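You operate a simulated robot arm through the tools that you are given. There is no shell and no other tool. Be economical: measure what you need, move in short steps, check, and stop when the job is done.

The job below is to be done with a simulated two-armed robot. You get a single attempt, and the scene is never put back.

TASK
Take the pestle and put it on the thin grey mat. Take the lid off the small evening cream tub and lay it down on the bench right of the red mixer. Put the brown bottle of clear water on top of the white block. Open the lids drawer, take the blank labels carton and put it in the inside of the lids drawer and shut the drawer again. Take the brown wiping pad and put it on top of the green puck. Turn the portion dial to 10 g. Open the brushes cupboard door, take the grey scoop and put it on the upper shelf of the brushes cupboard and shut the door again. Put the clear splash ring on the upper shelf under the slabs drawer away on the bench left of the tall mixer. Put the label card that says "RY75" from the bulk bench on the packing bench and the label card labelled "YU79" on the top of the glass slab. Pull the slabs drawer open. Do these in any order. Set down upright: brown bottle of clear water, blank labels carton.

The check looks at the end state, three seconds after you hand in, the way a careful person would. Anything else that was tipped, shoved, dropped, spilled or broken makes it a failure. A push-on lid holds only when it is set on centred and level and pressed home; a screw cap is set on level and turned clockwise until tight.

THE ROBOT
Two 7-joint arms with fingered hands on one trunk, on a base that drives. Base frame: it is fixed to the floor where the robot stands at the start and does not move with it; the origin is under the middle of the robot, x ahead of it, y to its left, z up. Lengths are in mm, angles in degrees, forces in N, time in s.
The left shoulder is at the start at [34, 92, 1160], the right one opposite. Places, roughly: bench left of the tall mixer [600, 1400, 900]; blank labels carton [-2250, 1000, 500]; brown wiping pad (7x5x3 cm) [-2500, 700, 900]; brushes cupboard door [-2200, -100, 500]; clear splash ring (6x6x3 cm) [-2300, 3900, 400]; green puck (9x9x4 cm) [-2200, 4400, 900]; grey scoop (15x4x2 cm) [-2300, 1700, 900]; inside of the lids drawer [600, 2100, 700]; label card [-2250, 4250, 1000]; lids drawer [600, 2100, 800]; packing bench [-2400, 1400, 900]; pestle (4x4x15 cm) [500, 100, 1000]; portion dial [-2500, 1300, 1000]; slabs drawer [-2300, 4100, 800]; small evening cream tub [500, 250, 1000]; thin grey mat (20x29 cm) [-2320, 2580, 900]; top of the glass slab (20x24 cm) [580, 3300, 920]; upper shelf of the brushes cupboard [-2400, -100, 400]; white block (8x11x4 cm) [700, 1900, 900]. Payload 2.1 kg a hand.
The TCP of each hand is the grasp point between the finger pads, 20 mm short of the fingertips. In the tool frame z runs along the fingers and y along their closing line. Largest opening 68 mm; the body of the gripper starts 23 mm behind the TCP. The gripper is a hand of 5 fingers: y runs from the thumb to the fingers, the wrist lies at [-10, -79, -131] in the tool frame, and closing takes about 1.5 s.
Orientation is told as [roll, pitch, yaw] about the base's x, y, z axes, in that order, counted from this pose: with the fingers straight down and the wrist toward the robot, the tool's x, y and z point along [0, 1, 0], [1, 0, 0] and [0, 0, -1] of the base frame.

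THE INTERFACE
- The arms move only by the tool servo_tool. It takes "left_commands", "right_commands" or both (then of equal length, played together; a hand with none holds still); each is a list of rows, each an object of numbers (a shift or turn left out is 0, a gripper value left out holds the last): "dx", "dy", "dz": the shift along the tool's x, y, z in units of 150 mm (1.0 is 150 mm); "wx", "wy", "wz": the turn, a rotation vector about the tool's x, y, z in units of 90 degrees (1.0 is 90 degrees); "grip": the closure in counts, from 0 (fully open) to 255 (shut). In form: [{"dx": .., "dy": .., "dz": .., "wx": .., "wy": .., "wz": .., "grip": ..}, ...]. A call has 1 to 20 rows; each row is the pose to reach, as a shift and turn from the pose commanded when the call began, along the tool's axes at that moment. A call with a number of a shift or a turn outside -1 to 1 is refused whole. A row lasts 0.2 s, in which the tool goes at most 50 mm and 8.6 degrees; a call with a longer step from one row to the next is refused whole, and so is a gripper value outside its range. Where a pose cannot be reached the arm comes as near as it can. A force on the tool above 40 N (or 10 N above the force at the start of the call, whichever is more), or a blocked arm, ends the call early, and 0.2 s more pass. Each finger travels about 153 mm/s and halts on what it meets, pressing with about 23 N; the grip force reading is that of the motor and also rises with nothing between the fingers. The clock runs only during rows and for 0.2 s after the last one: add rows that repeat a pose to give the fingers time. The reply holds the time, the measured pose of the TCP, the force on the tool along the base axes, the opening and the grip force, in the units named above and with some noise, with the torque about the TCP (base axes, N m) and any sound that the robot's microphone picked up.
- Cameras (640 x 400 px; columns grow to the right, rows downward): "scene" is now at [106.7, 48.9, 1324.4]; the picture's right is [0.53, -0.85, 0.00], its down [-0.40, -0.25, -0.88] and it looks along [0.75, 0.47, -0.47] (base axes); focal length 214 px, centre (320, 200). "left" rides on the left gripper at [-54, -58, -72] in its tool frame; the picture's right is [-0.57, -0.39, 0.73], its down [0.73, -0.64, 0.23] and it looks along [0.38, 0.66, 0.65] (tool axes); focal length 226 px, centre (320, 200). "right" rides on the right gripper at [54, -58, -72] in its tool frame; the picture's right is [-0.57, 0.39, -0.73], its down [-0.73, -0.64, 0.23] and it looks along [-0.38, 0.66, 0.65] (tool axes); focal length 226 px, centre (320, 200). There is no depth. A picture from a camera that has moved, and an enlarged one, comes with that camera's place and axes in the base frame and with its lens.
- snapshot(camera): a new picture of that camera. No time passes.
- raise_lower(by): slides the trunk up (or, below 0, down) by that many mm; the arms and the scene camera ride with it, the base frame stays. It gives what a move gives, with no picture.
- base_move(legs): drives the robot by 1 to 6 legs, each [ahead, left, turn to the left] in mm, mm and degrees, along the robot's own axes; the way and the turn of a leg run together, so that a leg with both is an arc; at most 1500 mm and 180 degrees a leg. The arms and the cameras ride along, it lands a little off, and it stops where it bumps. It gives what a move gives.
- grasp_type(shape, hand): the hand has 5 fingers and takes this shape, open, in about a second: jaw (thumb against the fingers, like two jaws); tri (thumb and two fingers); tip (a fingertip pinch); poke (one finger out to press); point (the index stretched); flat (the hand flat); cup (the hand cupped); fist (a fist). The gripper value then closes the fingers along that shape, each until it touches; the sizes above hold for jaw. It gives what a move gives, with no picture.
- pan_tilt(pan, tilt): turns the head with the scene camera to pan (to the left, within 86 degrees either way) and tilt (down, from -29 to 69), counted from straight ahead of the robot. It gives what a move gives.
- inspect(camera, box): a new picture of the part [left, top, right, bottom] of that camera's present view, enlarged. No time passes.
- finish_job(): hands the job in; it is judged then, once.

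Go step by step. Nothing tells you exact positions but the pictures and the camera data: compare them with the known pose of the tool, close in by small moves and look again before you grip or let go. The budget is 556 turns and 370 pictures, counting those below and the enlarged ones. Unless the task says otherwise, let go and move clear before handing in.

The tools are called after "Call:" by a JSON object that holds its "op" and its "data". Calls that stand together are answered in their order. servo_tool: Moves the arms, as the interface text tells. Its arguments: {"type":"object","properties":{"left_commands":{"type":"array"},"right_commands":{"type":"array"}},"required":[]} The other tools are called the same way: raise_lower (by) slides the trunk up or down; grasp_type (shape, hand) gives the hand a shape; base_move (legs) drives the base; pan_tilt (pan, tilt) turns the head that bears the scene camera; snapshot (camera) takes a picture; inspect (camera, box) takes an enlarged picture of a part of a camera's view; finish_job () hands the job in.

At the start:

```text
clock: 0.0
left_position: [258.5, 344.3, 1252.3]
left_tool_rot: [0.0, -0.1, 0.0]
left_force: [-0.3, 0.3, 0.9]
left_wrist_torque: [-0.02, 0.02, 0.02]
left_opening: 67.5
left_grasp_force: 0.1
left_shape: jaw
right_position: [298.7, 24.2, 1244.1]
right_tool_rot: [0.0, 0.0, 0.0]
right_force: [0.5, 0.2, -1.0]
right_wrist_torque: [0.05, 0.01, 0.0]
right_opening: 67.6
right_grasp_force: 0.0
right_shape: jaw
trunk travel left (down, up): [-400.0, 504.0]
robot x, y, heading: [-5.6, -2.6, -0.1]
head pan, tilt: [32.0, 27.8]
```

scene: 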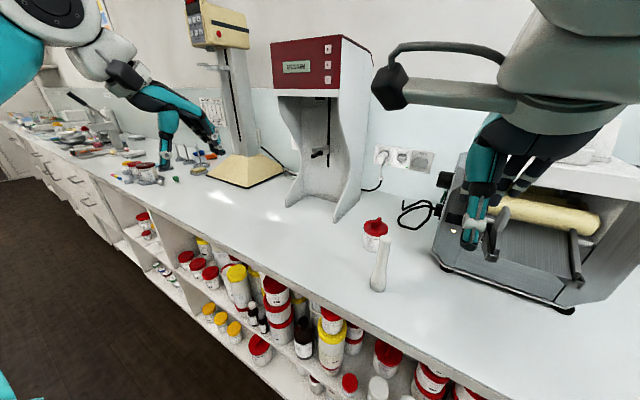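
right: 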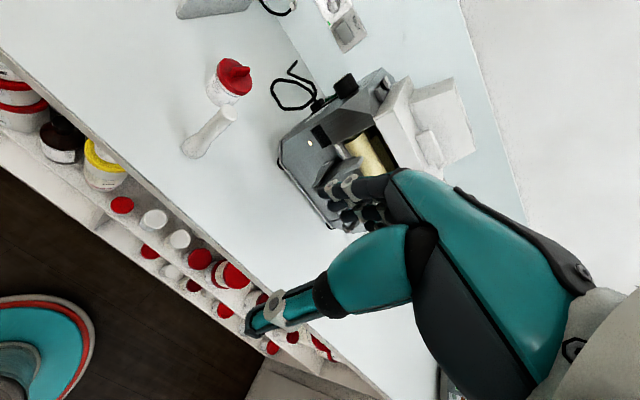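
left: 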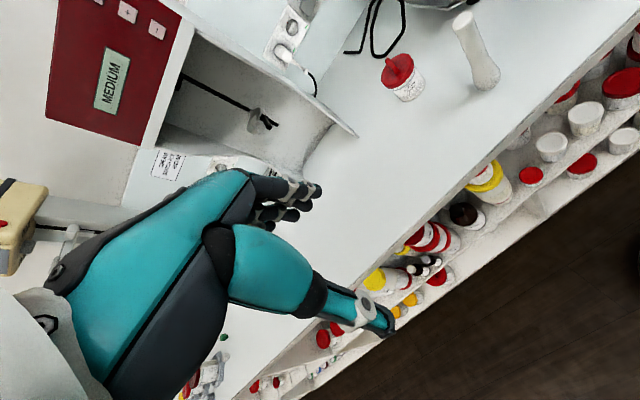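

I see the bench ahead with the upright pestle and the red-lidded tub, the red mixer to the left of them. First I'll look closer at the tub and pestle, and along the room.

Call:
{"op": "inspect", "data": {"camera": "scene", "box": [250, 150, 450, 310]}}

Call:
{"op": "pan_tilt", "data": {"pan": 0, "tilt": 45}}

Call:
{"op": "snapshot", "data": {"camera": "scene"}}

```text
2.50 times, centred on (350, 230) of scene
camera zoom: at [106.7, 48.9, 1324.4], right [0.53, -0.85, 0.0], down [-0.4, -0.25, -0.88], along [0.75, 0.47, -0.47], focal length 536 px, centre (245, 125)
```

zoom: 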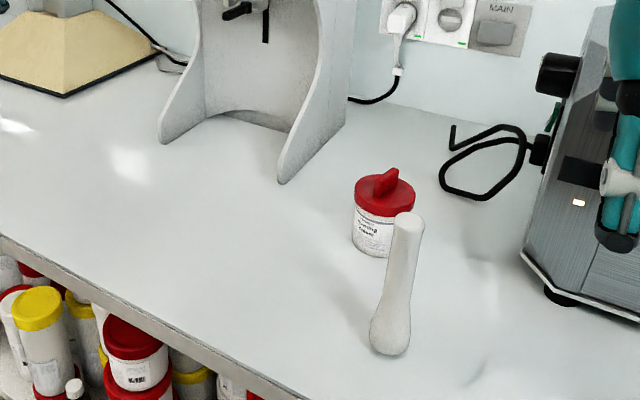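

```text
clock: 1.0
left_position: [258.2, 343.6, 1253.3]
left_tool_rot: [0.0, 0.0, 0.0]
left_force: [0.7, 0.2, 0.6]
left_wrist_torque: [0.02, -0.03, -0.01]
left_opening: 67.5
left_grasp_force: 0.1
left_shape: jaw
right_position: [297.9, 23.6, 1244.2]
right_tool_rot: [-0.1, 0.0, 0.0]
right_force: [0.5, -0.2, -0.6]
right_wrist_torque: [0.0, 0.02, -0.03]
right_opening: 67.6
right_grasp_force: 0.0
right_shape: jaw
trunk travel left (down, up): [-400.0, 504.0]
robot x, y, heading: [2.1, -1.2, 0.0]
head pan, tilt: [0.0, 45.0]
```

```text
365 pictures are left
camera scene: at [110.5, 0.6, 1298.3], right [0.0, -1.0, 0.0], down [-0.71, 0.0, -0.71], along [0.71, 0.0, -0.71], focal length 214 px, centre (320, 200)
```

scene: 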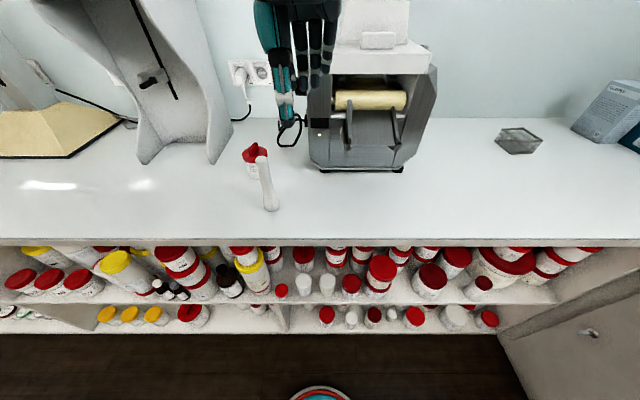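

The bench top is at about z=900 with its front edge near x=383; the pestle stands near (482,123) and the tub near (600,196). I'll drive closer and look with both hand cameras.

Call:
{"op": "base_move", "data": {"legs": [[150, 0, 0]]}}

Call:
{"op": "snapshot", "data": {"camera": "scene"}}

Call:
{"op": "snapshot", "data": {"camera": "left"}}

```text
clock: 2.4
left_position: [410.7, 342.4, 1253.4]
left_tool_rot: [0.0, -0.1, 0.0]
left_force: [-0.2, -0.1, -0.3]
left_wrist_torque: [0.01, 0.01, 0.0]
left_opening: 67.8
left_grasp_force: 0.1
left_shape: jaw
right_position: [451.0, 23.6, 1243.6]
right_tool_rot: [0.0, 0.0, 0.0]
right_force: [-0.3, -0.2, -0.1]
right_wrist_torque: [-0.01, -0.05, -0.01]
right_opening: 67.5
right_grasp_force: 0.1
right_shape: jaw
trunk travel left (down, up): [-400.0, 504.0]
robot x, y, heading: [149.2, 0.4, 0.0]
head pan, tilt: [0.0, 45.0]
```

```text
364 pictures are left
camera scene: at [262.7, 0.4, 1298.2], right [0.0, -1.0, 0.0], down [-0.71, 0.0, -0.71], along [0.71, 0.0, -0.71], focal length 214 px, centre (320, 200)
```

scene: 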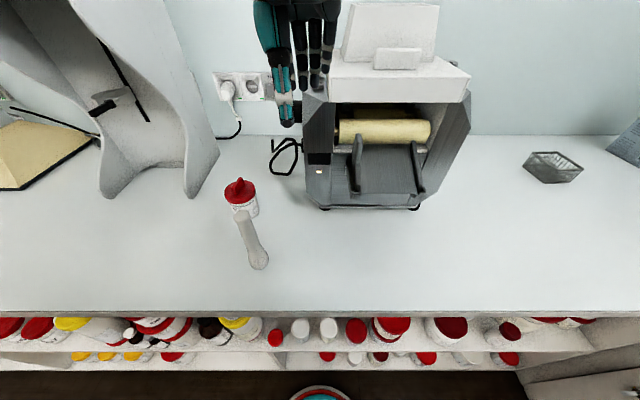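

```text
363 pictures are left
camera left: at [351.0, 288.8, 1324.5], right [-0.39, -0.57, -0.73], down [-0.64, 0.73, -0.23], along [0.66, 0.38, -0.65], focal length 226 px, centre (320, 200)
```

left: 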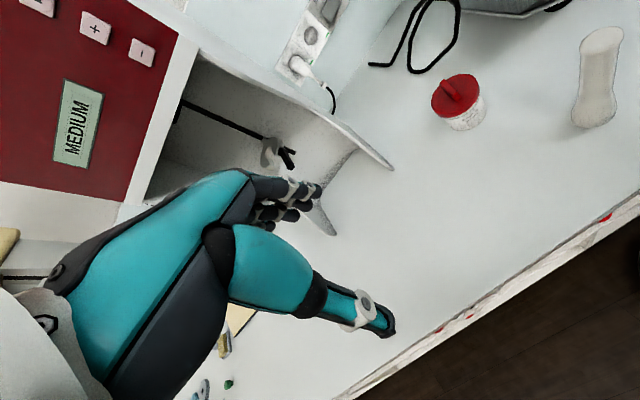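

The pestle axis is near (483,123), height about 1048. I'll move the right hand over it to test the reach.

Call:
{"op": "servo_tool", "data": {"right_commands": [{"dx": 0.3, "dy": 0.1}, {"dx": 0.6, "dy": 0.2}, {"dx": 0.66, "dy": 0.21, "dz": 0.25}, {"dx": 0.66, "dy": 0.21, "dz": 0.5}, {"dx": 0.66, "dy": 0.21, "dz": 0.7}, {"dx": 0.66, "dy": 0.21, "dz": 0.7}]}}

Call:
{"op": "snapshot", "data": {"camera": "right"}}

Call:
{"op": "snapshot", "data": {"camera": "scene"}}

```text
clock: 3.8
left_position: [411.7, 344.1, 1252.3]
left_tool_rot: [0.0, 0.0, 0.0]
left_force: [-1.0, 0.1, 0.0]
left_wrist_torque: [0.01, 0.0, 0.0]
left_opening: 68.0
left_grasp_force: 0.0
left_shape: jaw
right_position: [480.9, 122.5, 1138.9]
right_tool_rot: [0.1, 0.0, 0.1]
right_force: [0.3, -0.6, 0.2]
right_wrist_torque: [-0.02, -0.01, 0.02]
right_opening: 67.7
right_grasp_force: 0.1
right_shape: jaw
trunk travel left (down, up): [-400.0, 504.0]
robot x, y, heading: [149.9, -1.8, 0.1]
head pan, tilt: [0.0, 45.0]
```

```text
362 pictures are left
camera right: at [423.4, 176.5, 1210.9], right [0.39, -0.57, 0.73], down [-0.64, -0.73, -0.23], along [0.66, -0.38, -0.65], focal length 226 px, centre (320, 200)
```

right: 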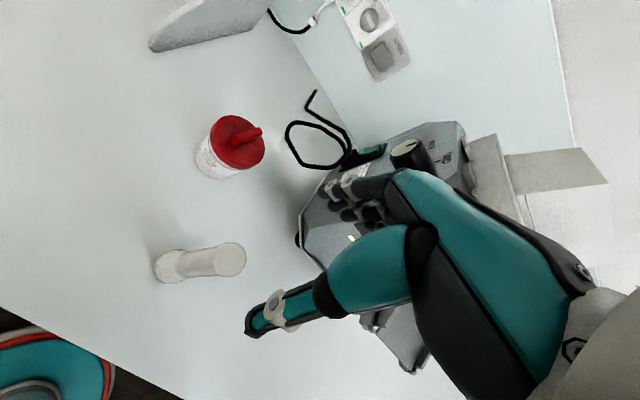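

```text
361 pictures are left
camera scene: at [262.2, 0.5, 1298.3], right [0.0, -1.0, 0.0], down [-0.71, 0.0, -0.71], along [0.71, 0.0, -0.71], focal length 214 px, centre (320, 200)
```

scene: 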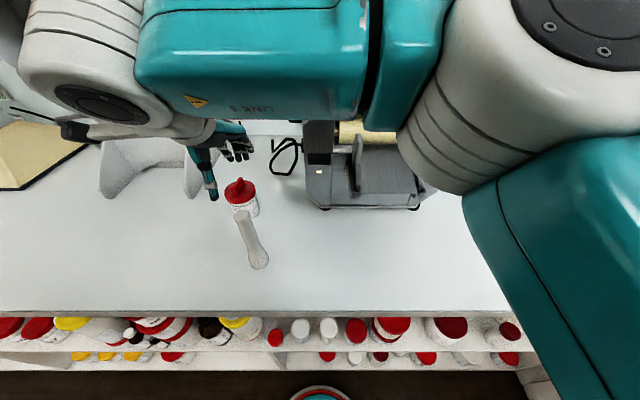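

The hand is directly over the pestle (axis at about (478,121)). I'll lower around its top, then check.

Call:
{"op": "servo_tool", "data": {"right_commands": [{"dy": -0.02, "dz": 0.2}, {"dy": -0.02, "dz": 0.4}, {"dy": -0.02, "dz": 0.55}, {"dy": -0.02, "dz": 0.67}, {"dy": -0.02, "dz": 0.67}]}}

Call:
{"op": "snapshot", "data": {"camera": "right"}}

Call:
{"op": "inspect", "data": {"camera": "scene", "box": [160, 130, 320, 290]}}

```text
clock: 5.0
left_position: [411.0, 343.1, 1252.3]
left_tool_rot: [0.0, 0.0, 0.1]
left_force: [-0.2, -0.1, -0.3]
left_wrist_torque: [0.01, -0.01, -0.02]
left_opening: 67.4
left_grasp_force: 0.0
left_shape: jaw
right_position: [479.3, 121.8, 1038.6]
right_tool_rot: [0.1, 0.0, 0.0]
right_force: [0.0, -0.9, 0.3]
right_wrist_torque: [0.0, -0.03, 0.01]
right_opening: 67.5
right_grasp_force: 0.1
right_shape: jaw
trunk travel left (down, up): [-400.0, 504.0]
robot x, y, heading: [149.8, -0.2, -0.0]
head pan, tilt: [0.0, 45.0]
```

```text
360 pictures are left
camera right: at [420.2, 176.4, 1110.5], right [0.39, -0.57, 0.73], down [-0.64, -0.73, -0.23], along [0.66, -0.38, -0.65], focal length 226 px, centre (320, 200)
```

right: 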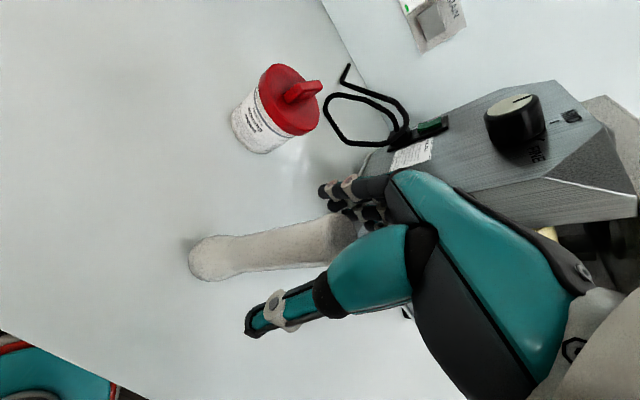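

```text
2.50 times, centred on (240, 210) of scene
camera zoom: at [262.2, 0.5, 1298.3], right [0.0, -1.0, 0.0], down [-0.71, 0.0, -0.71], along [0.71, 0.0, -0.71], focal length 536 px, centre (520, 175)
```

zoom: 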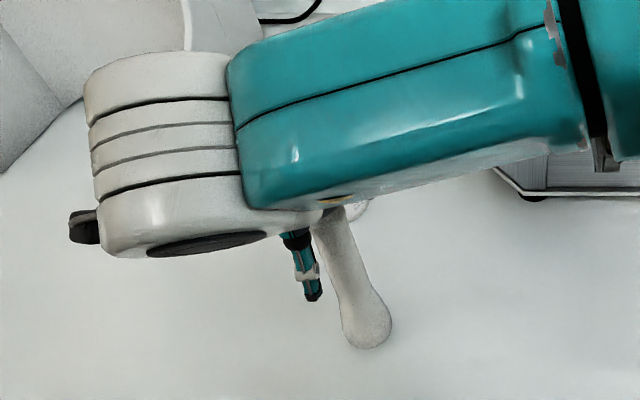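

The pestle's top lies between thumb and fingers. Closing the grip.

Call:
{"op": "servo_tool", "data": {"right_commands": [{"grip": 100}, {"grip": 200}, {"grip": 255}, {"grip": 255}, {"grip": 255}, {"grip": 255}, {"grip": 255}, {"grip": 255}, {"dz": -0.1, "grip": 255}, {"dz": -0.2, "grip": 255}, {"dz": -0.2, "grip": 255}]}}

Call:
{"op": "snapshot", "data": {"camera": "right"}}

```text
clock: 7.3
left_position: [411.3, 343.9, 1251.8]
left_tool_rot: [0.1, -0.1, 0.0]
left_force: [0.0, -0.1, 0.6]
left_wrist_torque: [-0.01, 0.02, 0.01]
left_opening: 67.9
left_grasp_force: 0.0
left_shape: jaw
right_position: [479.1, 122.5, 1068.4]
right_tool_rot: [0.0, 0.0, 0.0]
right_force: [-0.1, 0.4, -0.5]
right_wrist_torque: [0.01, 0.01, 0.04]
right_opening: 16.6
right_grasp_force: 23.1
right_shape: jaw
trunk travel left (down, up): [-400.0, 504.0]
robot x, y, heading: [148.1, -0.5, -0.0]
head pan, tilt: [0.0, 45.0]
```

```text
358 pictures are left
camera right: at [420.2, 176.4, 1140.8], right [0.39, -0.57, 0.73], down [-0.64, -0.73, -0.23], along [0.66, -0.38, -0.65], focal length 226 px, centre (320, 200)
```

right: 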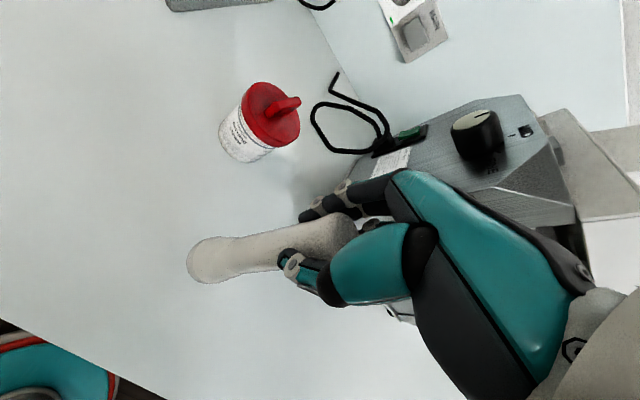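

The pestle is held and lifted. Now I'll take a closer look at the tub's lid.

Call:
{"op": "inspect", "data": {"camera": "right", "box": [190, 60, 350, 180]}}

Call:
{"op": "inspect", "data": {"camera": "left", "box": [400, 40, 560, 160]}}

```text
3.33 times, centred on (270, 120) of right
camera zoom: at [420.2, 176.4, 1140.8], right [0.39, -0.57, 0.73], down [-0.64, -0.73, -0.23], along [0.66, -0.38, -0.65], focal length 754 px, centre (487, 467)
```

zoom: 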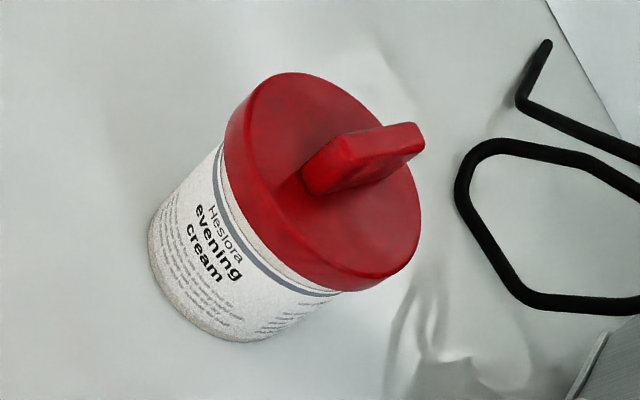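

```text
3.33 times, centred on (480, 100) of left
camera zoom: at [350.6, 288.9, 1324.6], right [-0.39, -0.57, -0.73], down [-0.64, 0.73, -0.23], along [0.66, 0.38, -0.65], focal length 754 px, centre (-213, 533)
```

zoom: 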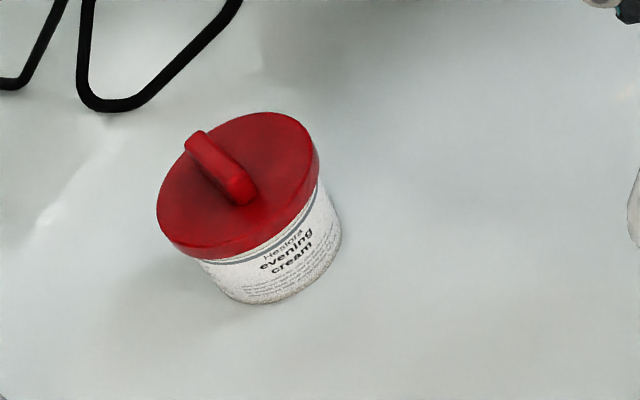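

The lid is a push-on with a fin handle at about (620,180,980), running nearly along x. I'll pull the right hand with the pestle away to the right, and bring the left hand toward the fin, turned so the fingers close across it.

Call:
{"op": "servo_tool", "data": {"right_commands": [{"dz": -0.3}, {"dz": -0.6}, {"dx": -0.3, "dz": -0.6}, {"dx": -0.6, "dz": -0.6}, {"dx": -0.9, "dy": -0.1, "dz": -0.6}, {"dx": -1.0, "dy": -0.2, "dz": -0.6}, {"dx": -1.0, "dy": -0.4, "dz": -0.6}]}}

Call:
{"op": "servo_tool", "data": {"right_commands": [{"dx": -0.3}, {"dx": -0.6}, {"dx": -0.9}, {"dx": -0.9}]}}

Call:
{"op": "servo_tool", "data": {"left_commands": [{"wz": 0.09}, {"wz": 0.18}, {"wz": 0.27}, {"wz": 0.36}, {"wz": 0.45}, {"wz": 0.54}, {"wz": 0.63}, {"wz": 0.72}, {"wz": 0.81}, {"wz": 0.9}, {"wz": 0.99}, {"wz": 0.99}]}}

Call:
{"op": "snapshot", "data": {"camera": "left"}}

Call:
{"op": "snapshot", "data": {"camera": "scene"}}

```text
clock: 8.9
left_position: [410.2, 343.5, 1252.6]
left_tool_rot: [-0.1, 0.0, 0.0]
left_force: [0.0, 0.6, -0.1]
left_wrist_torque: [0.01, 0.0, 0.02]
left_opening: 67.6
left_grasp_force: 0.1
left_shape: jaw
right_position: [419.4, -27.1, 1158.7]
right_tool_rot: [-0.1, 0.0, 0.1]
right_force: [-0.5, 0.0, -2.3]
right_wrist_torque: [0.0, -0.02, -0.03]
right_opening: 16.5
right_grasp_force: 22.9
right_shape: jaw
trunk travel left (down, up): [-400.0, 504.0]
robot x, y, heading: [150.2, 1.6, -0.2]
head pan, tilt: [0.0, 45.0]
```

```text
clock: 9.9
left_position: [410.8, 342.4, 1251.9]
left_tool_rot: [0.0, 0.0, 0.0]
left_force: [-0.1, -0.6, 0.0]
left_wrist_torque: [-0.03, 0.01, 0.01]
left_opening: 67.5
left_grasp_force: 0.2
left_shape: jaw
right_position: [417.1, -162.8, 1159.1]
right_tool_rot: [0.1, 0.0, 0.0]
right_force: [0.3, 0.0, -2.4]
right_wrist_torque: [-0.02, -0.01, -0.01]
right_opening: 16.8
right_grasp_force: 23.2
right_shape: jaw
trunk travel left (down, up): [-400.0, 504.0]
robot x, y, heading: [150.7, -2.8, 0.0]
head pan, tilt: [0.0, 45.0]
```

```text
clock: 12.6
left_position: [403.8, 323.5, 1233.2]
left_tool_rot: [0.0, 0.0, -89.2]
left_force: [0.3, -0.4, -0.3]
left_wrist_torque: [-0.03, 0.01, -0.02]
left_opening: 67.7
left_grasp_force: 0.0
left_shape: jaw
left hand out of reach, approached as far as the arm can: row 10, 11, 12
right_position: [418.3, -161.8, 1158.5]
right_tool_rot: [-0.1, 0.0, 0.0]
right_force: [0.2, -0.5, -2.3]
right_wrist_torque: [-0.02, -0.02, -0.02]
right_opening: 16.6
right_grasp_force: 23.3
right_shape: jaw
trunk travel left (down, up): [-400.0, 504.0]
robot x, y, heading: [151.3, 0.2, -0.0]
head pan, tilt: [0.0, 45.0]
```

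```text
355 pictures are left
camera left: at [346.2, 382.1, 1304.5], right [-0.57, 0.38, -0.73], down [0.72, 0.65, -0.23], along [0.39, -0.66, -0.65], focal length 226 px, centre (320, 200)
```

left: 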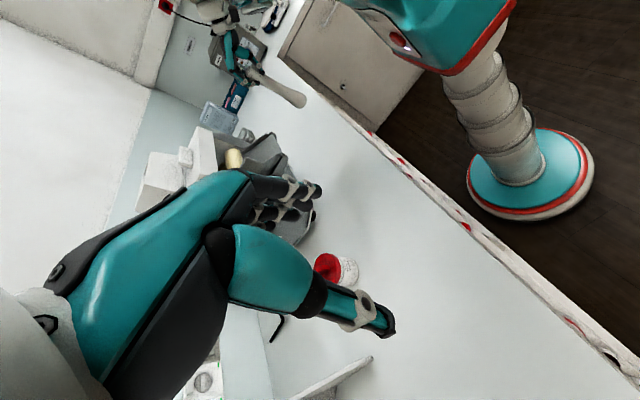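

```text
354 pictures are left
camera scene: at [262.2, 0.2, 1298.3], right [0.0, -1.0, 0.0], down [-0.71, 0.0, -0.71], along [0.71, 0.0, -0.71], focal length 214 px, centre (320, 200)
```

scene: 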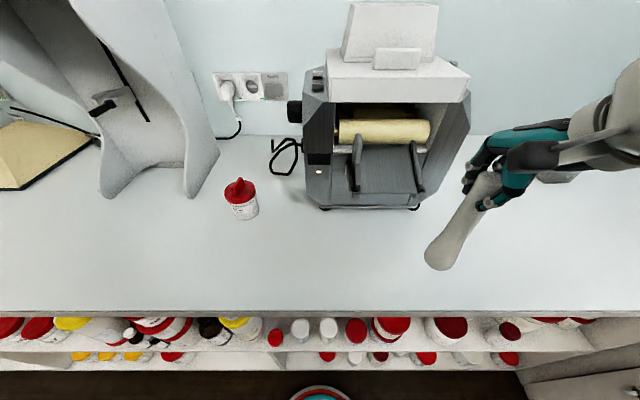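

The wrist's limit is about 430 mm from the shoulder, so the lid will be done later with both hands free. I'll retract the left hand, back off, and look around the room.

Call:
{"op": "servo_tool", "data": {"left_commands": [{"dx": -0.1, "dy": 0.1, "wz": -0.09}, {"dx": -0.2, "dy": 0.2, "wz": -0.18}, {"dx": -0.3, "dy": 0.3, "wz": -0.27}, {"dx": -0.36, "dy": 0.4, "wz": -0.36}, {"dx": -0.36, "dy": 0.4, "wz": -0.45}, {"dx": -0.36, "dy": 0.4, "wz": -0.54}, {"dx": -0.36, "dy": 0.4, "wz": -0.63}, {"dx": -0.36, "dy": 0.4, "wz": -0.72}, {"dx": -0.36, "dy": 0.4, "wz": -0.81}, {"dx": -0.36, "dy": 0.4, "wz": -0.9}, {"dx": -0.36, "dy": 0.4, "wz": -0.99}, {"dx": -0.36, "dy": 0.4, "wz": -0.99}]}}

Call:
{"op": "base_move", "data": {"legs": [[-400, 0, 0], [0, 0, 90]]}}

Call:
{"op": "pan_tilt", "data": {"pan": 0, "tilt": 20}}

Call:
{"op": "snapshot", "data": {"camera": "scene"}}

Call:
{"op": "pan_tilt", "data": {"pan": 70, "tilt": 20}}

Call:
{"op": "snapshot", "data": {"camera": "scene"}}

```text
clock: 15.2
left_position: [351.6, 264.2, 1232.4]
left_tool_rot: [0.0, -0.1, 0.2]
left_force: [0.2, -0.4, -0.9]
left_wrist_torque: [0.0, -0.02, -0.01]
left_opening: 67.7
left_grasp_force: 0.1
left_shape: jaw
right_position: [418.0, -163.4, 1159.2]
right_tool_rot: [0.1, 0.0, 0.1]
right_force: [0.3, 0.1, -1.6]
right_wrist_torque: [0.02, -0.02, 0.02]
right_opening: 16.4
right_grasp_force: 23.3
right_shape: jaw
trunk travel left (down, up): [-400.0, 504.0]
robot x, y, heading: [148.8, -3.4, 0.3]
head pan, tilt: [0.0, 45.0]
```

```text
clock: 21.4
left_position: [-508.4, 203.0, 1231.5]
left_tool_rot: [0.0, 0.0, 89.2]
left_force: [0.8, 0.0, 0.5]
left_wrist_torque: [-0.04, 0.02, 0.01]
left_opening: 67.5
left_grasp_force: 0.1
left_shape: jaw
right_position: [-81.3, 266.2, 1160.2]
right_tool_rot: [-0.1, 0.0, 89.2]
right_force: [-1.1, 0.5, -0.9]
right_wrist_torque: [0.01, -0.01, -0.02]
right_opening: 16.0
right_grasp_force: 22.9
right_shape: jaw
trunk travel left (down, up): [-400.0, 504.0]
robot x, y, heading: [-249.0, 0.5, 89.0]
head pan, tilt: [0.0, 45.0]
```

```text
clock: 22.3
left_position: [-509.0, 202.9, 1231.6]
left_tool_rot: [-0.1, 0.0, 89.3]
left_force: [-0.2, 1.0, 0.8]
left_wrist_torque: [0.04, -0.01, 0.02]
left_opening: 67.6
left_grasp_force: 0.0
left_shape: jaw
right_position: [-81.5, 264.7, 1157.5]
right_tool_rot: [-0.1, 0.0, 89.2]
right_force: [-0.4, -0.3, -2.2]
right_wrist_torque: [0.0, -0.01, -0.01]
right_opening: 16.5
right_grasp_force: 22.8
right_shape: jaw
trunk travel left (down, up): [-400.0, 504.0]
robot x, y, heading: [-246.6, 5.7, 89.0]
head pan, tilt: [0.0, 20.0]
```

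```text
353 pictures are left
camera scene: at [-246.7, 124.5, 1336.9], right [1.0, -0.01, 0.0], down [-0.01, -0.34, -0.94], along [0.01, 0.94, -0.34], focal length 214 px, centre (320, 200)
```

scene: 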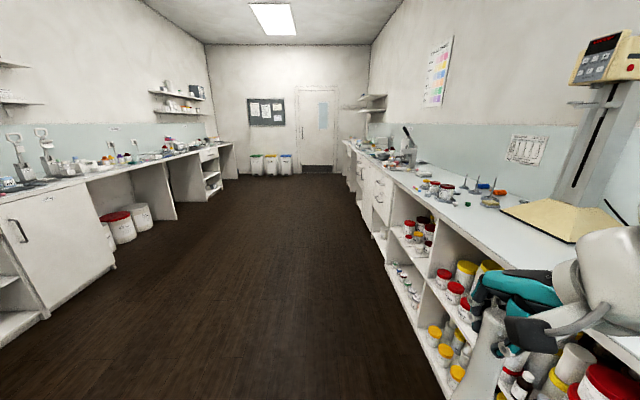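

```text
clock: 23.7
left_position: [-508.8, 203.2, 1231.7]
left_tool_rot: [0.0, 0.0, 89.1]
left_force: [-0.6, -1.0, 0.5]
left_wrist_torque: [0.0, 0.02, -0.01]
left_opening: 67.7
left_grasp_force: 0.0
left_shape: jaw
right_position: [-81.3, 265.7, 1159.1]
right_tool_rot: [0.1, 0.0, 89.2]
right_force: [-0.1, 0.0, -1.5]
right_wrist_torque: [0.01, -0.02, -0.02]
right_opening: 16.4
right_grasp_force: 23.4
right_shape: jaw
trunk travel left (down, up): [-400.0, 504.0]
robot x, y, heading: [-250.2, 1.8, 89.3]
head pan, tilt: [70.0, 20.0]
```

```text
352 pictures are left
camera scene: at [-335.1, 64.6, 1337.0], right [0.36, 0.93, 0.0], down [0.32, -0.12, -0.94], along [-0.88, 0.34, -0.34], focal length 214 px, centre (320, 200)
```

scene: 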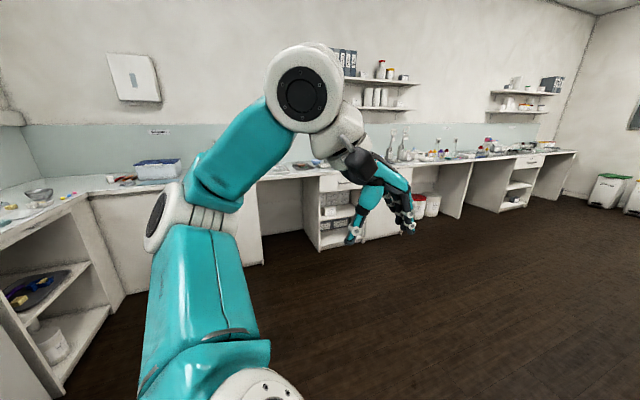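

The corridor is clear. I'll drive to stand before the thin grey mat on the back bench, at a distance to look.

Call:
{"op": "base_move", "data": {"legs": [[1290, 720, 0], [1290, 720, 0], [0, 0, 91]]}}

Call:
{"op": "pan_tilt", "data": {"pan": 0, "tilt": 35}}

Call:
{"op": "snapshot", "data": {"camera": "scene"}}

```text
clock: 41.9
left_position: [-1856.8, 2335.0, 1231.8]
left_tool_rot: [0.1, 0.0, -178.3]
left_force: [-0.5, -1.0, 0.8]
left_wrist_torque: [-0.02, 0.01, -0.03]
left_opening: 67.7
left_grasp_force: 0.0
left_shape: jaw
right_position: [-1937.9, 2758.3, 1159.8]
right_tool_rot: [0.0, 0.0, -178.3]
right_force: [-0.3, 0.1, -1.7]
right_wrist_torque: [0.03, 0.01, 0.0]
right_opening: 16.1
right_grasp_force: 23.3
right_shape: jaw
trunk travel left (down, up): [-400.0, 504.0]
robot x, y, heading: [-1664.6, 2606.4, -178.2]
head pan, tilt: [70.0, 20.0]
```

```text
clock: 43.4
left_position: [-1856.5, 2336.2, 1231.6]
left_tool_rot: [-0.1, 0.0, -178.2]
left_force: [-0.3, 0.0, 0.2]
left_wrist_torque: [-0.01, 0.02, 0.02]
left_opening: 67.8
left_grasp_force: 0.1
left_shape: jaw
right_position: [-1937.9, 2757.6, 1158.7]
right_tool_rot: [0.0, 0.1, -178.3]
right_force: [-0.5, -0.5, -2.0]
right_wrist_torque: [-0.01, -0.01, 0.01]
right_opening: 16.5
right_grasp_force: 22.3
right_shape: jaw
trunk travel left (down, up): [-400.0, 504.0]
robot x, y, heading: [-1667.0, 2606.9, -178.2]
head pan, tilt: [0.0, 35.0]
```

```text
351 pictures are left
camera scene: at [-1785.0, 2601.2, 1313.1], right [-0.03, 1.0, 0.0], down [0.57, 0.02, -0.82], along [-0.82, -0.03, -0.57], focal length 214 px, centre (320, 200)
```

scene: 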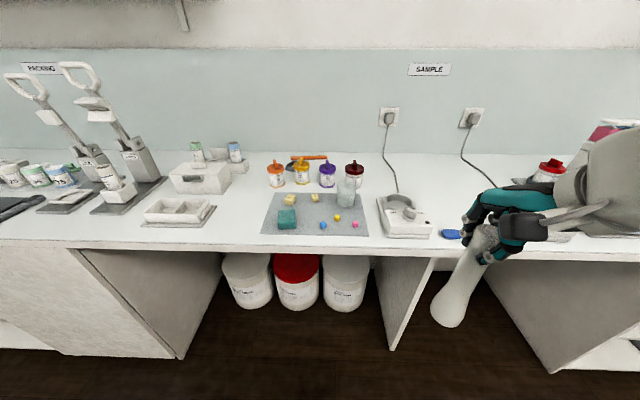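

The mat lies at about x -2211..-2423 on the bench (front edge x≈-2174) with small objects on it. I'll enlarge it, then drive close.

Call:
{"op": "inspect", "data": {"camera": "scene", "box": [240, 150, 400, 250]}}

Call:
{"op": "base_move", "data": {"legs": [[255, 0, -1.8]]}}

Call:
{"op": "pan_tilt", "data": {"pan": 0, "tilt": 50}}

Call:
{"op": "snapshot", "data": {"camera": "scene"}}

Call:
{"op": "snapshot", "data": {"camera": "left"}}

```text
4.00 times, centred on (320, 200) of scene
camera zoom: at [-1785.0, 2601.2, 1313.1], right [-0.03, 1.0, 0.0], down [0.57, 0.02, -0.82], along [-0.82, -0.03, -0.57], focal length 858 px, centre (320, 200)
```

zoom: 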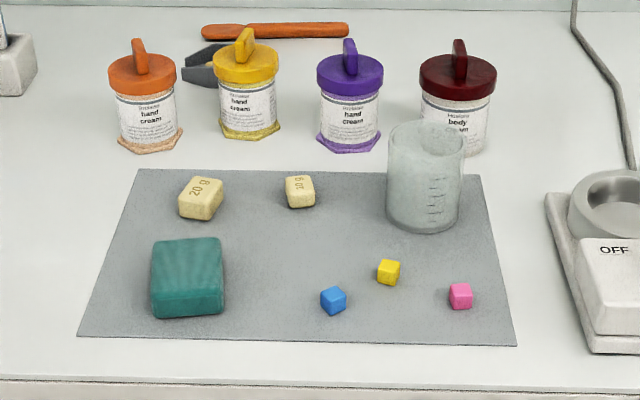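

```text
clock: 45.2
left_position: [-2119.6, 2337.7, 1232.0]
left_tool_rot: [0.0, 0.1, 179.9]
left_force: [-0.9, 0.4, 0.7]
left_wrist_torque: [0.01, 0.01, -0.01]
left_opening: 67.6
left_grasp_force: 0.0
left_shape: jaw
right_position: [-2187.3, 2763.9, 1159.5]
right_tool_rot: [0.0, 0.0, 179.9]
right_force: [-0.4, 0.2, -1.2]
right_wrist_torque: [0.0, 0.01, 0.01]
right_opening: 16.7
right_grasp_force: 23.0
right_shape: jaw
trunk travel left (down, up): [-400.0, 504.0]
robot x, y, heading: [-1922.4, 2600.7, 179.9]
head pan, tilt: [0.0, 35.0]
```

```text
clock: 46.0
left_position: [-2119.7, 2336.5, 1233.2]
left_tool_rot: [0.0, 0.0, 179.8]
left_force: [-0.1, 0.5, 0.1]
left_wrist_torque: [0.02, 0.01, 0.01]
left_opening: 67.4
left_grasp_force: 0.0
left_shape: jaw
right_position: [-2186.0, 2763.2, 1158.2]
right_tool_rot: [0.0, 0.1, 179.9]
right_force: [-0.4, 0.9, -1.3]
right_wrist_torque: [0.01, -0.02, 0.04]
right_opening: 16.0
right_grasp_force: 23.0
right_shape: jaw
trunk travel left (down, up): [-400.0, 504.0]
robot x, y, heading: [-1921.6, 2602.0, 180.1]
head pan, tilt: [0.0, 50.0]
```

```text
349 pictures are left
camera scene: at [-2028.4, 2601.4, 1291.4], right [0.0, 1.0, 0.0], down [0.77, 0.0, -0.64], along [-0.64, 0.0, -0.77], focal length 214 px, centre (320, 200)
```

scene: 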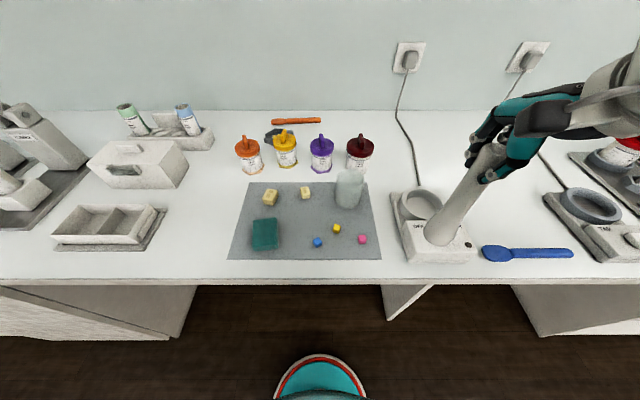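

```text
348 pictures are left
camera left: at [-2063.7, 2391.6, 1304.5], right [0.39, 0.57, -0.73], down [0.64, -0.73, -0.23], along [-0.66, -0.38, -0.65], focal length 226 px, centre (320, 200)
```

left: 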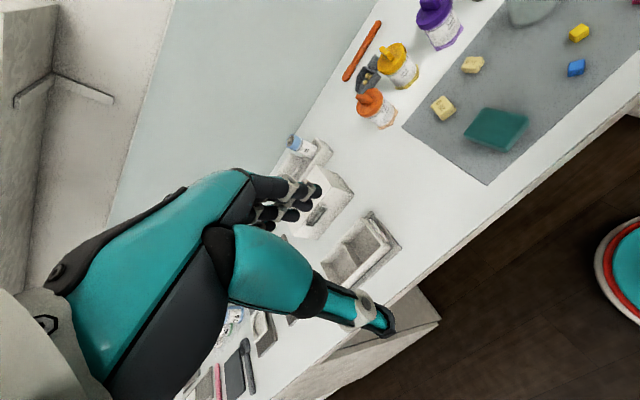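

A free spot on the mat is around (-2300,2548). I'll carry the pestle there at height, then lower.

Call:
{"op": "servo_tool", "data": {"right_commands": [{"dx": 0.3}, {"dx": 0.6}, {"dx": 0.9, "dy": 0.1}, {"dx": 1.0, "dy": 0.3}, {"dx": 1.0, "dy": 0.3}]}}

Call:
{"op": "servo_tool", "data": {"right_commands": [{"dx": 0.2, "dy": 0.2}, {"dx": 0.43, "dy": 0.4}, {"dx": 0.43, "dy": 0.46, "dz": 0.2}, {"dx": 0.43, "dy": 0.46, "dz": 0.4}, {"dx": 0.43, "dy": 0.46, "dz": 0.6}, {"dx": 0.43, "dy": 0.46, "dz": 0.6}]}}

Call:
{"op": "snapshot", "data": {"camera": "right"}}

Call:
{"op": "snapshot", "data": {"camera": "left"}}

```text
clock: 47.2
left_position: [-2119.7, 2337.0, 1231.5]
left_tool_rot: [0.1, 0.0, 180.0]
left_force: [-0.2, -0.4, 0.5]
left_wrist_torque: [0.03, 0.01, 0.0]
left_opening: 67.6
left_grasp_force: 0.0
left_shape: jaw
right_position: [-2232.6, 2612.7, 1159.0]
right_tool_rot: [0.0, 0.0, 179.9]
right_force: [-0.1, -1.1, -1.0]
right_wrist_torque: [0.0, 0.0, 0.0]
right_opening: 16.3
right_grasp_force: 22.9
right_shape: jaw
trunk travel left (down, up): [-400.0, 504.0]
robot x, y, heading: [-1920.9, 2602.0, 180.0]
head pan, tilt: [0.0, 50.0]
```

```text
clock: 48.6
left_position: [-2120.7, 2337.7, 1231.4]
left_tool_rot: [0.0, 0.1, 179.9]
left_force: [0.4, 0.3, 0.1]
left_wrist_torque: [-0.01, -0.02, 0.0]
left_opening: 67.5
left_grasp_force: 0.1
left_shape: jaw
right_position: [-2302.0, 2549.6, 1069.1]
right_tool_rot: [0.0, 0.0, 179.9]
right_force: [-0.4, -0.5, -2.0]
right_wrist_torque: [0.0, 0.01, -0.01]
right_opening: 16.3
right_grasp_force: 22.8
right_shape: jaw
trunk travel left (down, up): [-400.0, 504.0]
robot x, y, heading: [-1918.9, 2601.7, 180.0]
head pan, tilt: [0.0, 50.0]
```

```text
347 pictures are left
camera right: at [-2243.0, 2493.9, 1140.5], right [-0.39, 0.57, 0.73], down [0.64, 0.73, -0.23], along [-0.66, 0.38, -0.65], focal length 226 px, centre (320, 200)
```

right: 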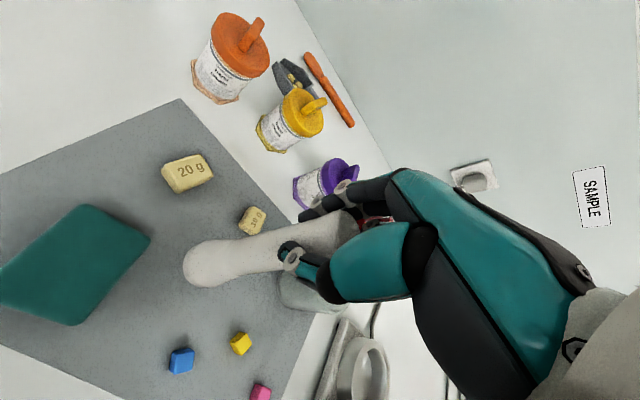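

```text
346 pictures are left
camera left: at [-2063.8, 2391.5, 1304.5], right [0.39, 0.57, -0.73], down [0.64, -0.73, -0.23], along [-0.66, -0.38, -0.65], focal length 226 px, centre (320, 200)
```

left: 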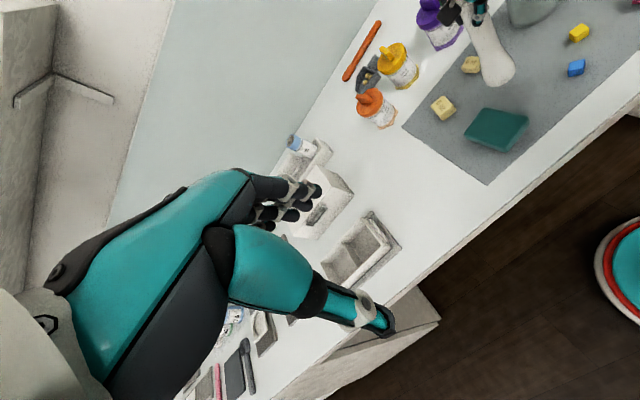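

Clearance around the pestle is fine. Lowering slowly to contact.

Call:
{"op": "servo_tool", "data": {"right_commands": [{"dz": 0.1}, {"dz": 0.173}, {"dz": 0.187}, {"dz": 0.187}]}}

Call:
{"op": "inspect", "data": {"camera": "left", "box": [420, 0, 560, 160]}}

```text
clock: 49.6
left_position: [-2119.2, 2336.9, 1232.2]
left_tool_rot: [0.0, 0.1, 179.9]
left_force: [0.2, -0.3, 0.2]
left_wrist_torque: [0.01, 0.0, 0.0]
left_opening: 67.9
left_grasp_force: 0.1
left_shape: jaw
right_position: [-2301.8, 2547.5, 1041.4]
right_tool_rot: [-0.1, -0.1, 179.9]
right_force: [0.5, -0.6, 0.4]
right_wrist_torque: [0.02, 0.0, 0.03]
right_opening: 16.3
right_grasp_force: 23.1
right_shape: jaw
trunk travel left (down, up): [-400.0, 504.0]
robot x, y, heading: [-1922.5, 2599.5, 180.0]
head pan, tilt: [0.0, 50.0]
```

```text
2.50 times, centred on (490, 80) of left
camera zoom: at [-2063.7, 2391.4, 1304.5], right [0.39, 0.57, -0.73], down [0.64, -0.73, -0.23], along [-0.66, -0.38, -0.65], focal length 565 px, centre (-105, 500)
```

zoom: 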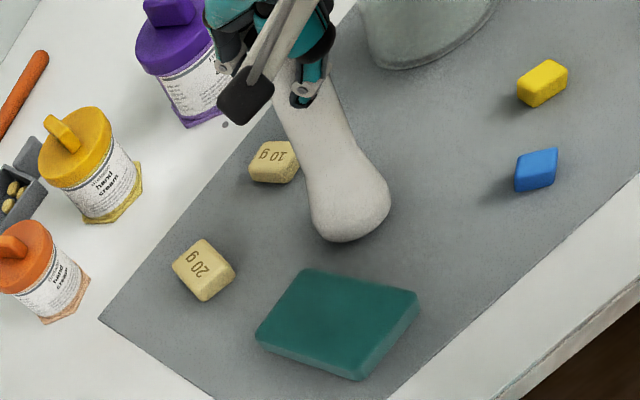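

The weight has come off the hand: the pestle stands on the mat. Releasing and rising.

Call:
{"op": "servo_tool", "data": {"right_commands": [{"dz": 0.007, "grip": 255}, {"dz": 0.007, "grip": 180}, {"dz": 0.007, "grip": 100}, {"dz": 0.007, "grip": 0}, {"dz": 0.007, "grip": 0}, {"dz": 0.007, "grip": 0}, {"dz": 0.007, "grip": 0}, {"dz": 0.007, "grip": 0}, {"dz": -0.15, "grip": 0}, {"dz": -0.4, "grip": 0}, {"dz": -0.7, "grip": 0}, {"dz": -1.0, "grip": 0}, {"dz": -1.0, "grip": 0}]}}

Call:
{"op": "inspect", "data": {"camera": "left", "box": [420, 0, 560, 160]}}

```text
clock: 52.4
left_position: [-2120.1, 2337.2, 1232.7]
left_tool_rot: [-0.1, 0.1, 179.8]
left_force: [0.1, 1.0, 0.5]
left_wrist_torque: [0.03, -0.01, -0.03]
left_opening: 67.7
left_grasp_force: 0.0
left_shape: jaw
right_position: [-2300.9, 2549.2, 1191.7]
right_tool_rot: [0.0, 0.0, 180.0]
right_force: [0.1, -0.3, 0.8]
right_wrist_torque: [-0.03, -0.04, 0.01]
right_opening: 67.8
right_grasp_force: 0.0
right_shape: jaw
trunk travel left (down, up): [-400.0, 504.0]
robot x, y, heading: [-1921.6, 2602.7, 179.8]
head pan, tilt: [0.0, 50.0]
```

```text
2.50 times, centred on (490, 80) of left
camera zoom: at [-2063.7, 2391.4, 1304.4], right [0.39, 0.57, -0.73], down [0.64, -0.73, -0.23], along [-0.66, -0.38, -0.65], focal length 565 px, centre (-105, 500)
```

zoom: 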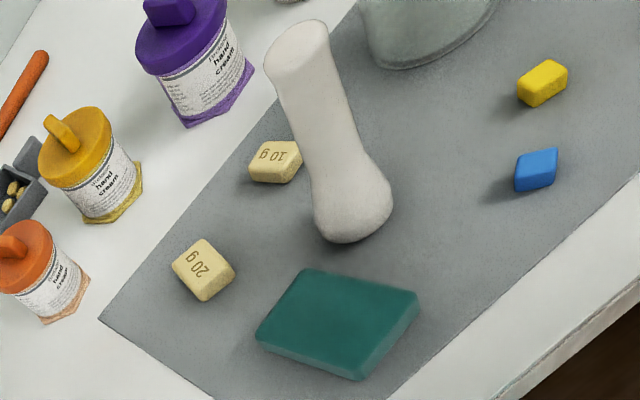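

The pestle stands on the mat. Next the grey scoop near y=1700: back off, drive along the bench, and look.

Call:
{"op": "base_move", "data": {"legs": [[-250, 0, 0], [0, 900, 0]]}}

Call:
{"op": "pan_tilt", "data": {"pan": 0, "tilt": 35}}

Call:
{"op": "snapshot", "data": {"camera": "scene"}}

```text
clock: 58.5
left_position: [-1870.0, 1431.1, 1232.6]
left_tool_rot: [0.0, 0.0, -179.9]
left_force: [-1.0, 0.4, -0.3]
left_wrist_torque: [-0.05, -0.03, -0.02]
left_opening: 67.7
left_grasp_force: 0.1
left_shape: jaw
right_position: [-2051.9, 1642.1, 1190.5]
right_tool_rot: [-0.1, 0.0, -179.9]
right_force: [0.2, 0.3, 0.0]
right_wrist_torque: [-0.01, 0.01, 0.01]
right_opening: 68.0
right_grasp_force: 0.0
right_shape: jaw
trunk travel left (down, up): [-400.0, 504.0]
robot x, y, heading: [-1669.5, 1697.3, -180.0]
head pan, tilt: [0.0, 50.0]
```

```text
clock: 59.3
left_position: [-1869.2, 1431.8, 1233.2]
left_tool_rot: [-0.1, 0.0, -180.0]
left_force: [-0.1, 0.2, 0.6]
left_wrist_torque: [-0.03, 0.0, -0.04]
left_opening: 67.7
left_grasp_force: 0.0
left_shape: jaw
right_position: [-2051.6, 1642.9, 1190.2]
right_tool_rot: [0.0, -0.1, -179.8]
right_force: [0.0, 0.0, -0.3]
right_wrist_torque: [0.02, 0.02, 0.03]
right_opening: 68.0
right_grasp_force: 0.0
right_shape: jaw
trunk travel left (down, up): [-400.0, 504.0]
robot x, y, heading: [-1671.5, 1695.1, -179.8]
head pan, tilt: [0.0, 35.0]
```

```text
343 pictures are left
camera scene: at [-1789.7, 1695.6, 1313.0], right [0.0, 1.0, 0.0], down [0.57, 0.0, -0.82], along [-0.82, 0.0, -0.57], focal length 214 px, centre (320, 200)
```

scene: 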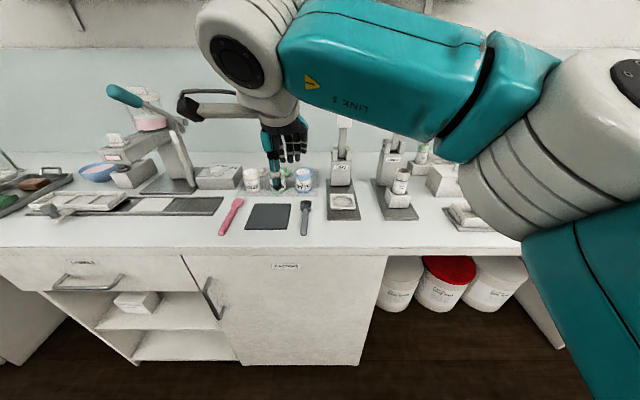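

Call:
{"op": "inspect", "data": {"camera": "scene", "box": [190, 160, 350, 260]}}

Call:
{"op": "inspect", "data": {"camera": "scene", "box": [0, 130, 240, 280]}}

```text
4.00 times, centred on (270, 210) of scene
camera zoom: at [-1789.7, 1695.6, 1313.0], right [0.0, 1.0, 0.0], down [0.57, 0.0, -0.82], along [-0.82, 0.0, -0.57], focal length 858 px, centre (520, 160)
```

zoom: 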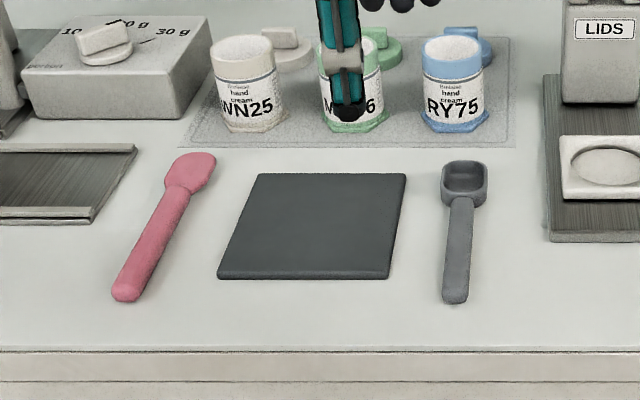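

```text
2.67 times, centred on (120, 205) of scene
camera zoom: at [-1789.7, 1695.6, 1313.0], right [0.0, 1.0, 0.0], down [0.57, 0.0, -0.82], along [-0.82, 0.0, -0.57], focal length 572 px, centre (853, 187)
```

zoom: 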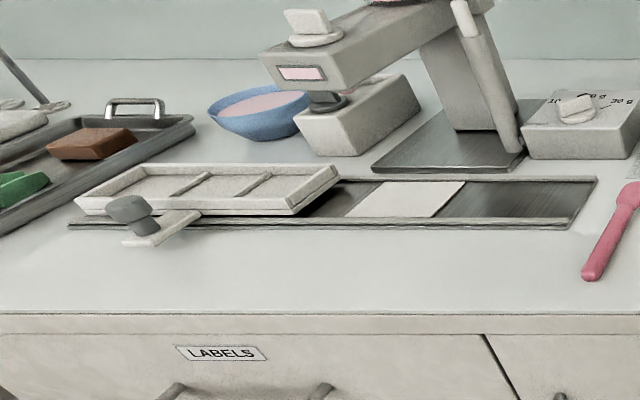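

The grey scoop lies along x at y≈1651, from x≈-2365 (bowl) to -2208. Before choosing a hand, I'll look toward the brushes cupboard for its handle side.

Call:
{"op": "pan_tilt", "data": {"pan": 60, "tilt": 25}}

Call:
{"op": "snapshot", "data": {"camera": "scene"}}

```text
clock: 60.6
left_position: [-1870.6, 1431.2, 1232.1]
left_tool_rot: [0.0, 0.0, -179.8]
left_force: [0.4, 0.2, 0.4]
left_wrist_torque: [-0.01, 0.0, -0.02]
left_opening: 67.7
left_grasp_force: 0.1
left_shape: jaw
right_position: [-2052.6, 1643.0, 1190.0]
right_tool_rot: [-0.1, 0.0, -179.8]
right_force: [-0.1, -0.5, -0.6]
right_wrist_torque: [0.0, 0.02, 0.0]
right_opening: 67.9
right_grasp_force: 0.0
right_shape: jaw
trunk travel left (down, up): [-400.0, 504.0]
robot x, y, heading: [-1670.9, 1696.3, -180.1]
head pan, tilt: [60.0, 25.0]
```

```text
340 pictures are left
camera scene: at [-1747.7, 1615.9, 1328.8], right [-0.87, 0.5, 0.0], down [0.21, 0.37, -0.91], along [-0.45, -0.78, -0.42], focal length 214 px, centre (320, 200)
```

scene: 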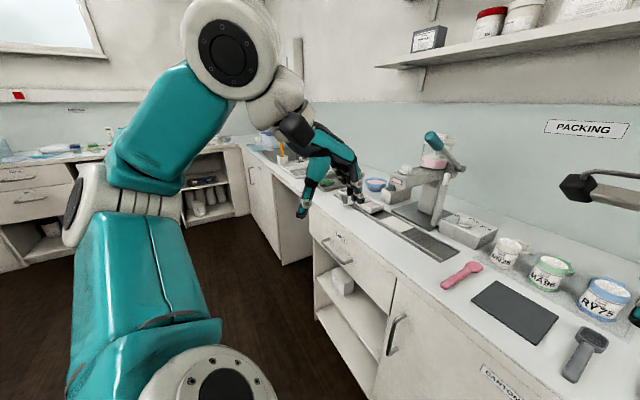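

Call:
{"op": "inspect", "data": {"camera": "scene", "box": [170, 120, 330, 270]}}

```text
2.67 times, centred on (250, 195) of scene
camera zoom: at [-1747.7, 1615.9, 1328.8], right [-0.87, 0.5, 0.0], down [0.21, 0.37, -0.91], along [-0.45, -0.78, -0.42], focal length 572 px, centre (507, 213)
```

zoom: 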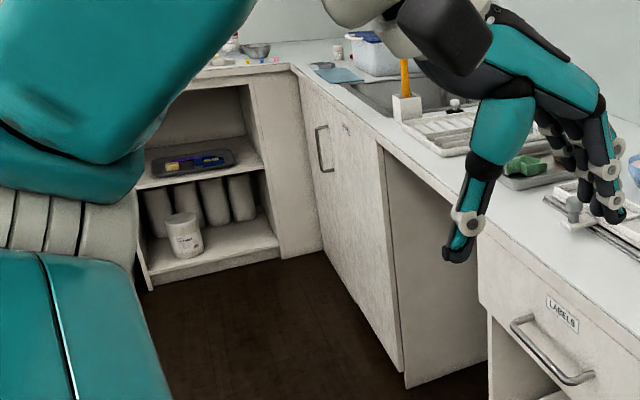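

The cupboard door's handle is on its left side (hinge right), so the left hand will open it and the right will carry the scoop. I'll turn the right hand so it closes across the scoop handle, tilted a little forward, then drive in.

Call:
{"op": "servo_tool", "data": {"right_commands": [{"wz": -0.09}, {"wz": -0.18}, {"wz": -0.27}, {"wz": -0.36}, {"wz": -0.45}, {"wz": -0.54}, {"wz": -0.63}, {"wz": -0.72}, {"wz": -0.81}, {"wz": -0.9}, {"wz": -0.99}, {"wz": -1.0}]}}

Call:
{"op": "servo_tool", "data": {"right_commands": [{"wy": -0.09, "dx": 0.2}, {"wy": -0.18, "dx": 0.4}, {"wy": -0.27, "dx": 0.45}, {"wy": -0.333, "dx": 0.45}, {"wy": -0.333, "dx": 0.45}]}}

Call:
{"op": "base_move", "data": {"legs": [[250, 0, 0]]}}

Call:
{"op": "snapshot", "data": {"camera": "right"}}

```text
clock: 63.2
left_position: [-1869.4, 1432.2, 1231.1]
left_tool_rot: [0.0, 0.0, -180.0]
left_force: [0.6, -0.6, 0.7]
left_wrist_torque: [0.0, -0.01, -0.01]
left_opening: 67.8
left_grasp_force: 0.1
left_shape: jaw
right_position: [-1913.1, 1715.7, 1191.0]
right_tool_rot: [0.0, 0.0, -89.9]
right_force: [-0.7, -0.5, -0.3]
right_wrist_torque: [-0.01, 0.0, 0.0]
right_opening: 68.1
right_grasp_force: 0.1
right_shape: jaw
right hand out of reach, approached as far as the arm can: row 8, 9, 10, 11, 12
trunk travel left (down, up): [-400.0, 504.0]
robot x, y, heading: [-1671.1, 1694.1, -180.0]
head pan, tilt: [60.0, 25.0]
```

```text
clock: 64.4
left_position: [-1870.5, 1429.9, 1232.0]
left_tool_rot: [0.1, 0.0, -180.0]
left_force: [1.1, -0.1, -0.1]
left_wrist_torque: [0.01, 0.01, 0.03]
left_opening: 67.6
left_grasp_force: 0.1
left_shape: jaw
right_position: [-1845.8, 1715.1, 1190.3]
right_tool_rot: [-30.0, 0.0, -89.9]
right_force: [-0.1, 0.1, 0.6]
right_wrist_torque: [0.03, 0.06, -0.03]
right_opening: 68.0
right_grasp_force: 0.1
right_shape: jaw
trunk travel left (down, up): [-400.0, 504.0]
robot x, y, heading: [-1670.8, 1694.5, -180.0]
head pan, tilt: [60.0, 25.0]
```

```text
clock: 66.2
left_position: [-2120.4, 1431.0, 1232.2]
left_tool_rot: [0.0, 0.0, 179.8]
left_force: [0.0, 1.0, -0.4]
left_wrist_torque: [0.0, 0.02, 0.01]
left_opening: 67.7
left_grasp_force: 0.1
left_shape: jaw
right_position: [-2096.8, 1715.2, 1191.3]
right_tool_rot: [-29.9, -0.1, -90.0]
right_force: [-0.1, 0.0, -0.8]
right_wrist_torque: [0.01, -0.01, 0.02]
right_opening: 67.6
right_grasp_force: 0.1
right_shape: jaw
trunk travel left (down, up): [-400.0, 504.0]
robot x, y, heading: [-1921.1, 1697.8, 179.4]
head pan, tilt: [60.0, 25.0]
```

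```text
338 pictures are left
camera right: at [-2013.4, 1772.7, 1226.3], right [-0.13, -0.39, 0.91], down [-0.75, 0.64, 0.17], along [-0.65, -0.66, -0.37], focal length 226 px, centre (320, 200)
```

right: 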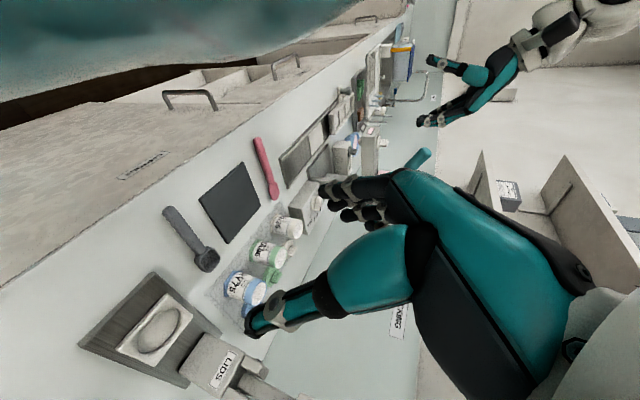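

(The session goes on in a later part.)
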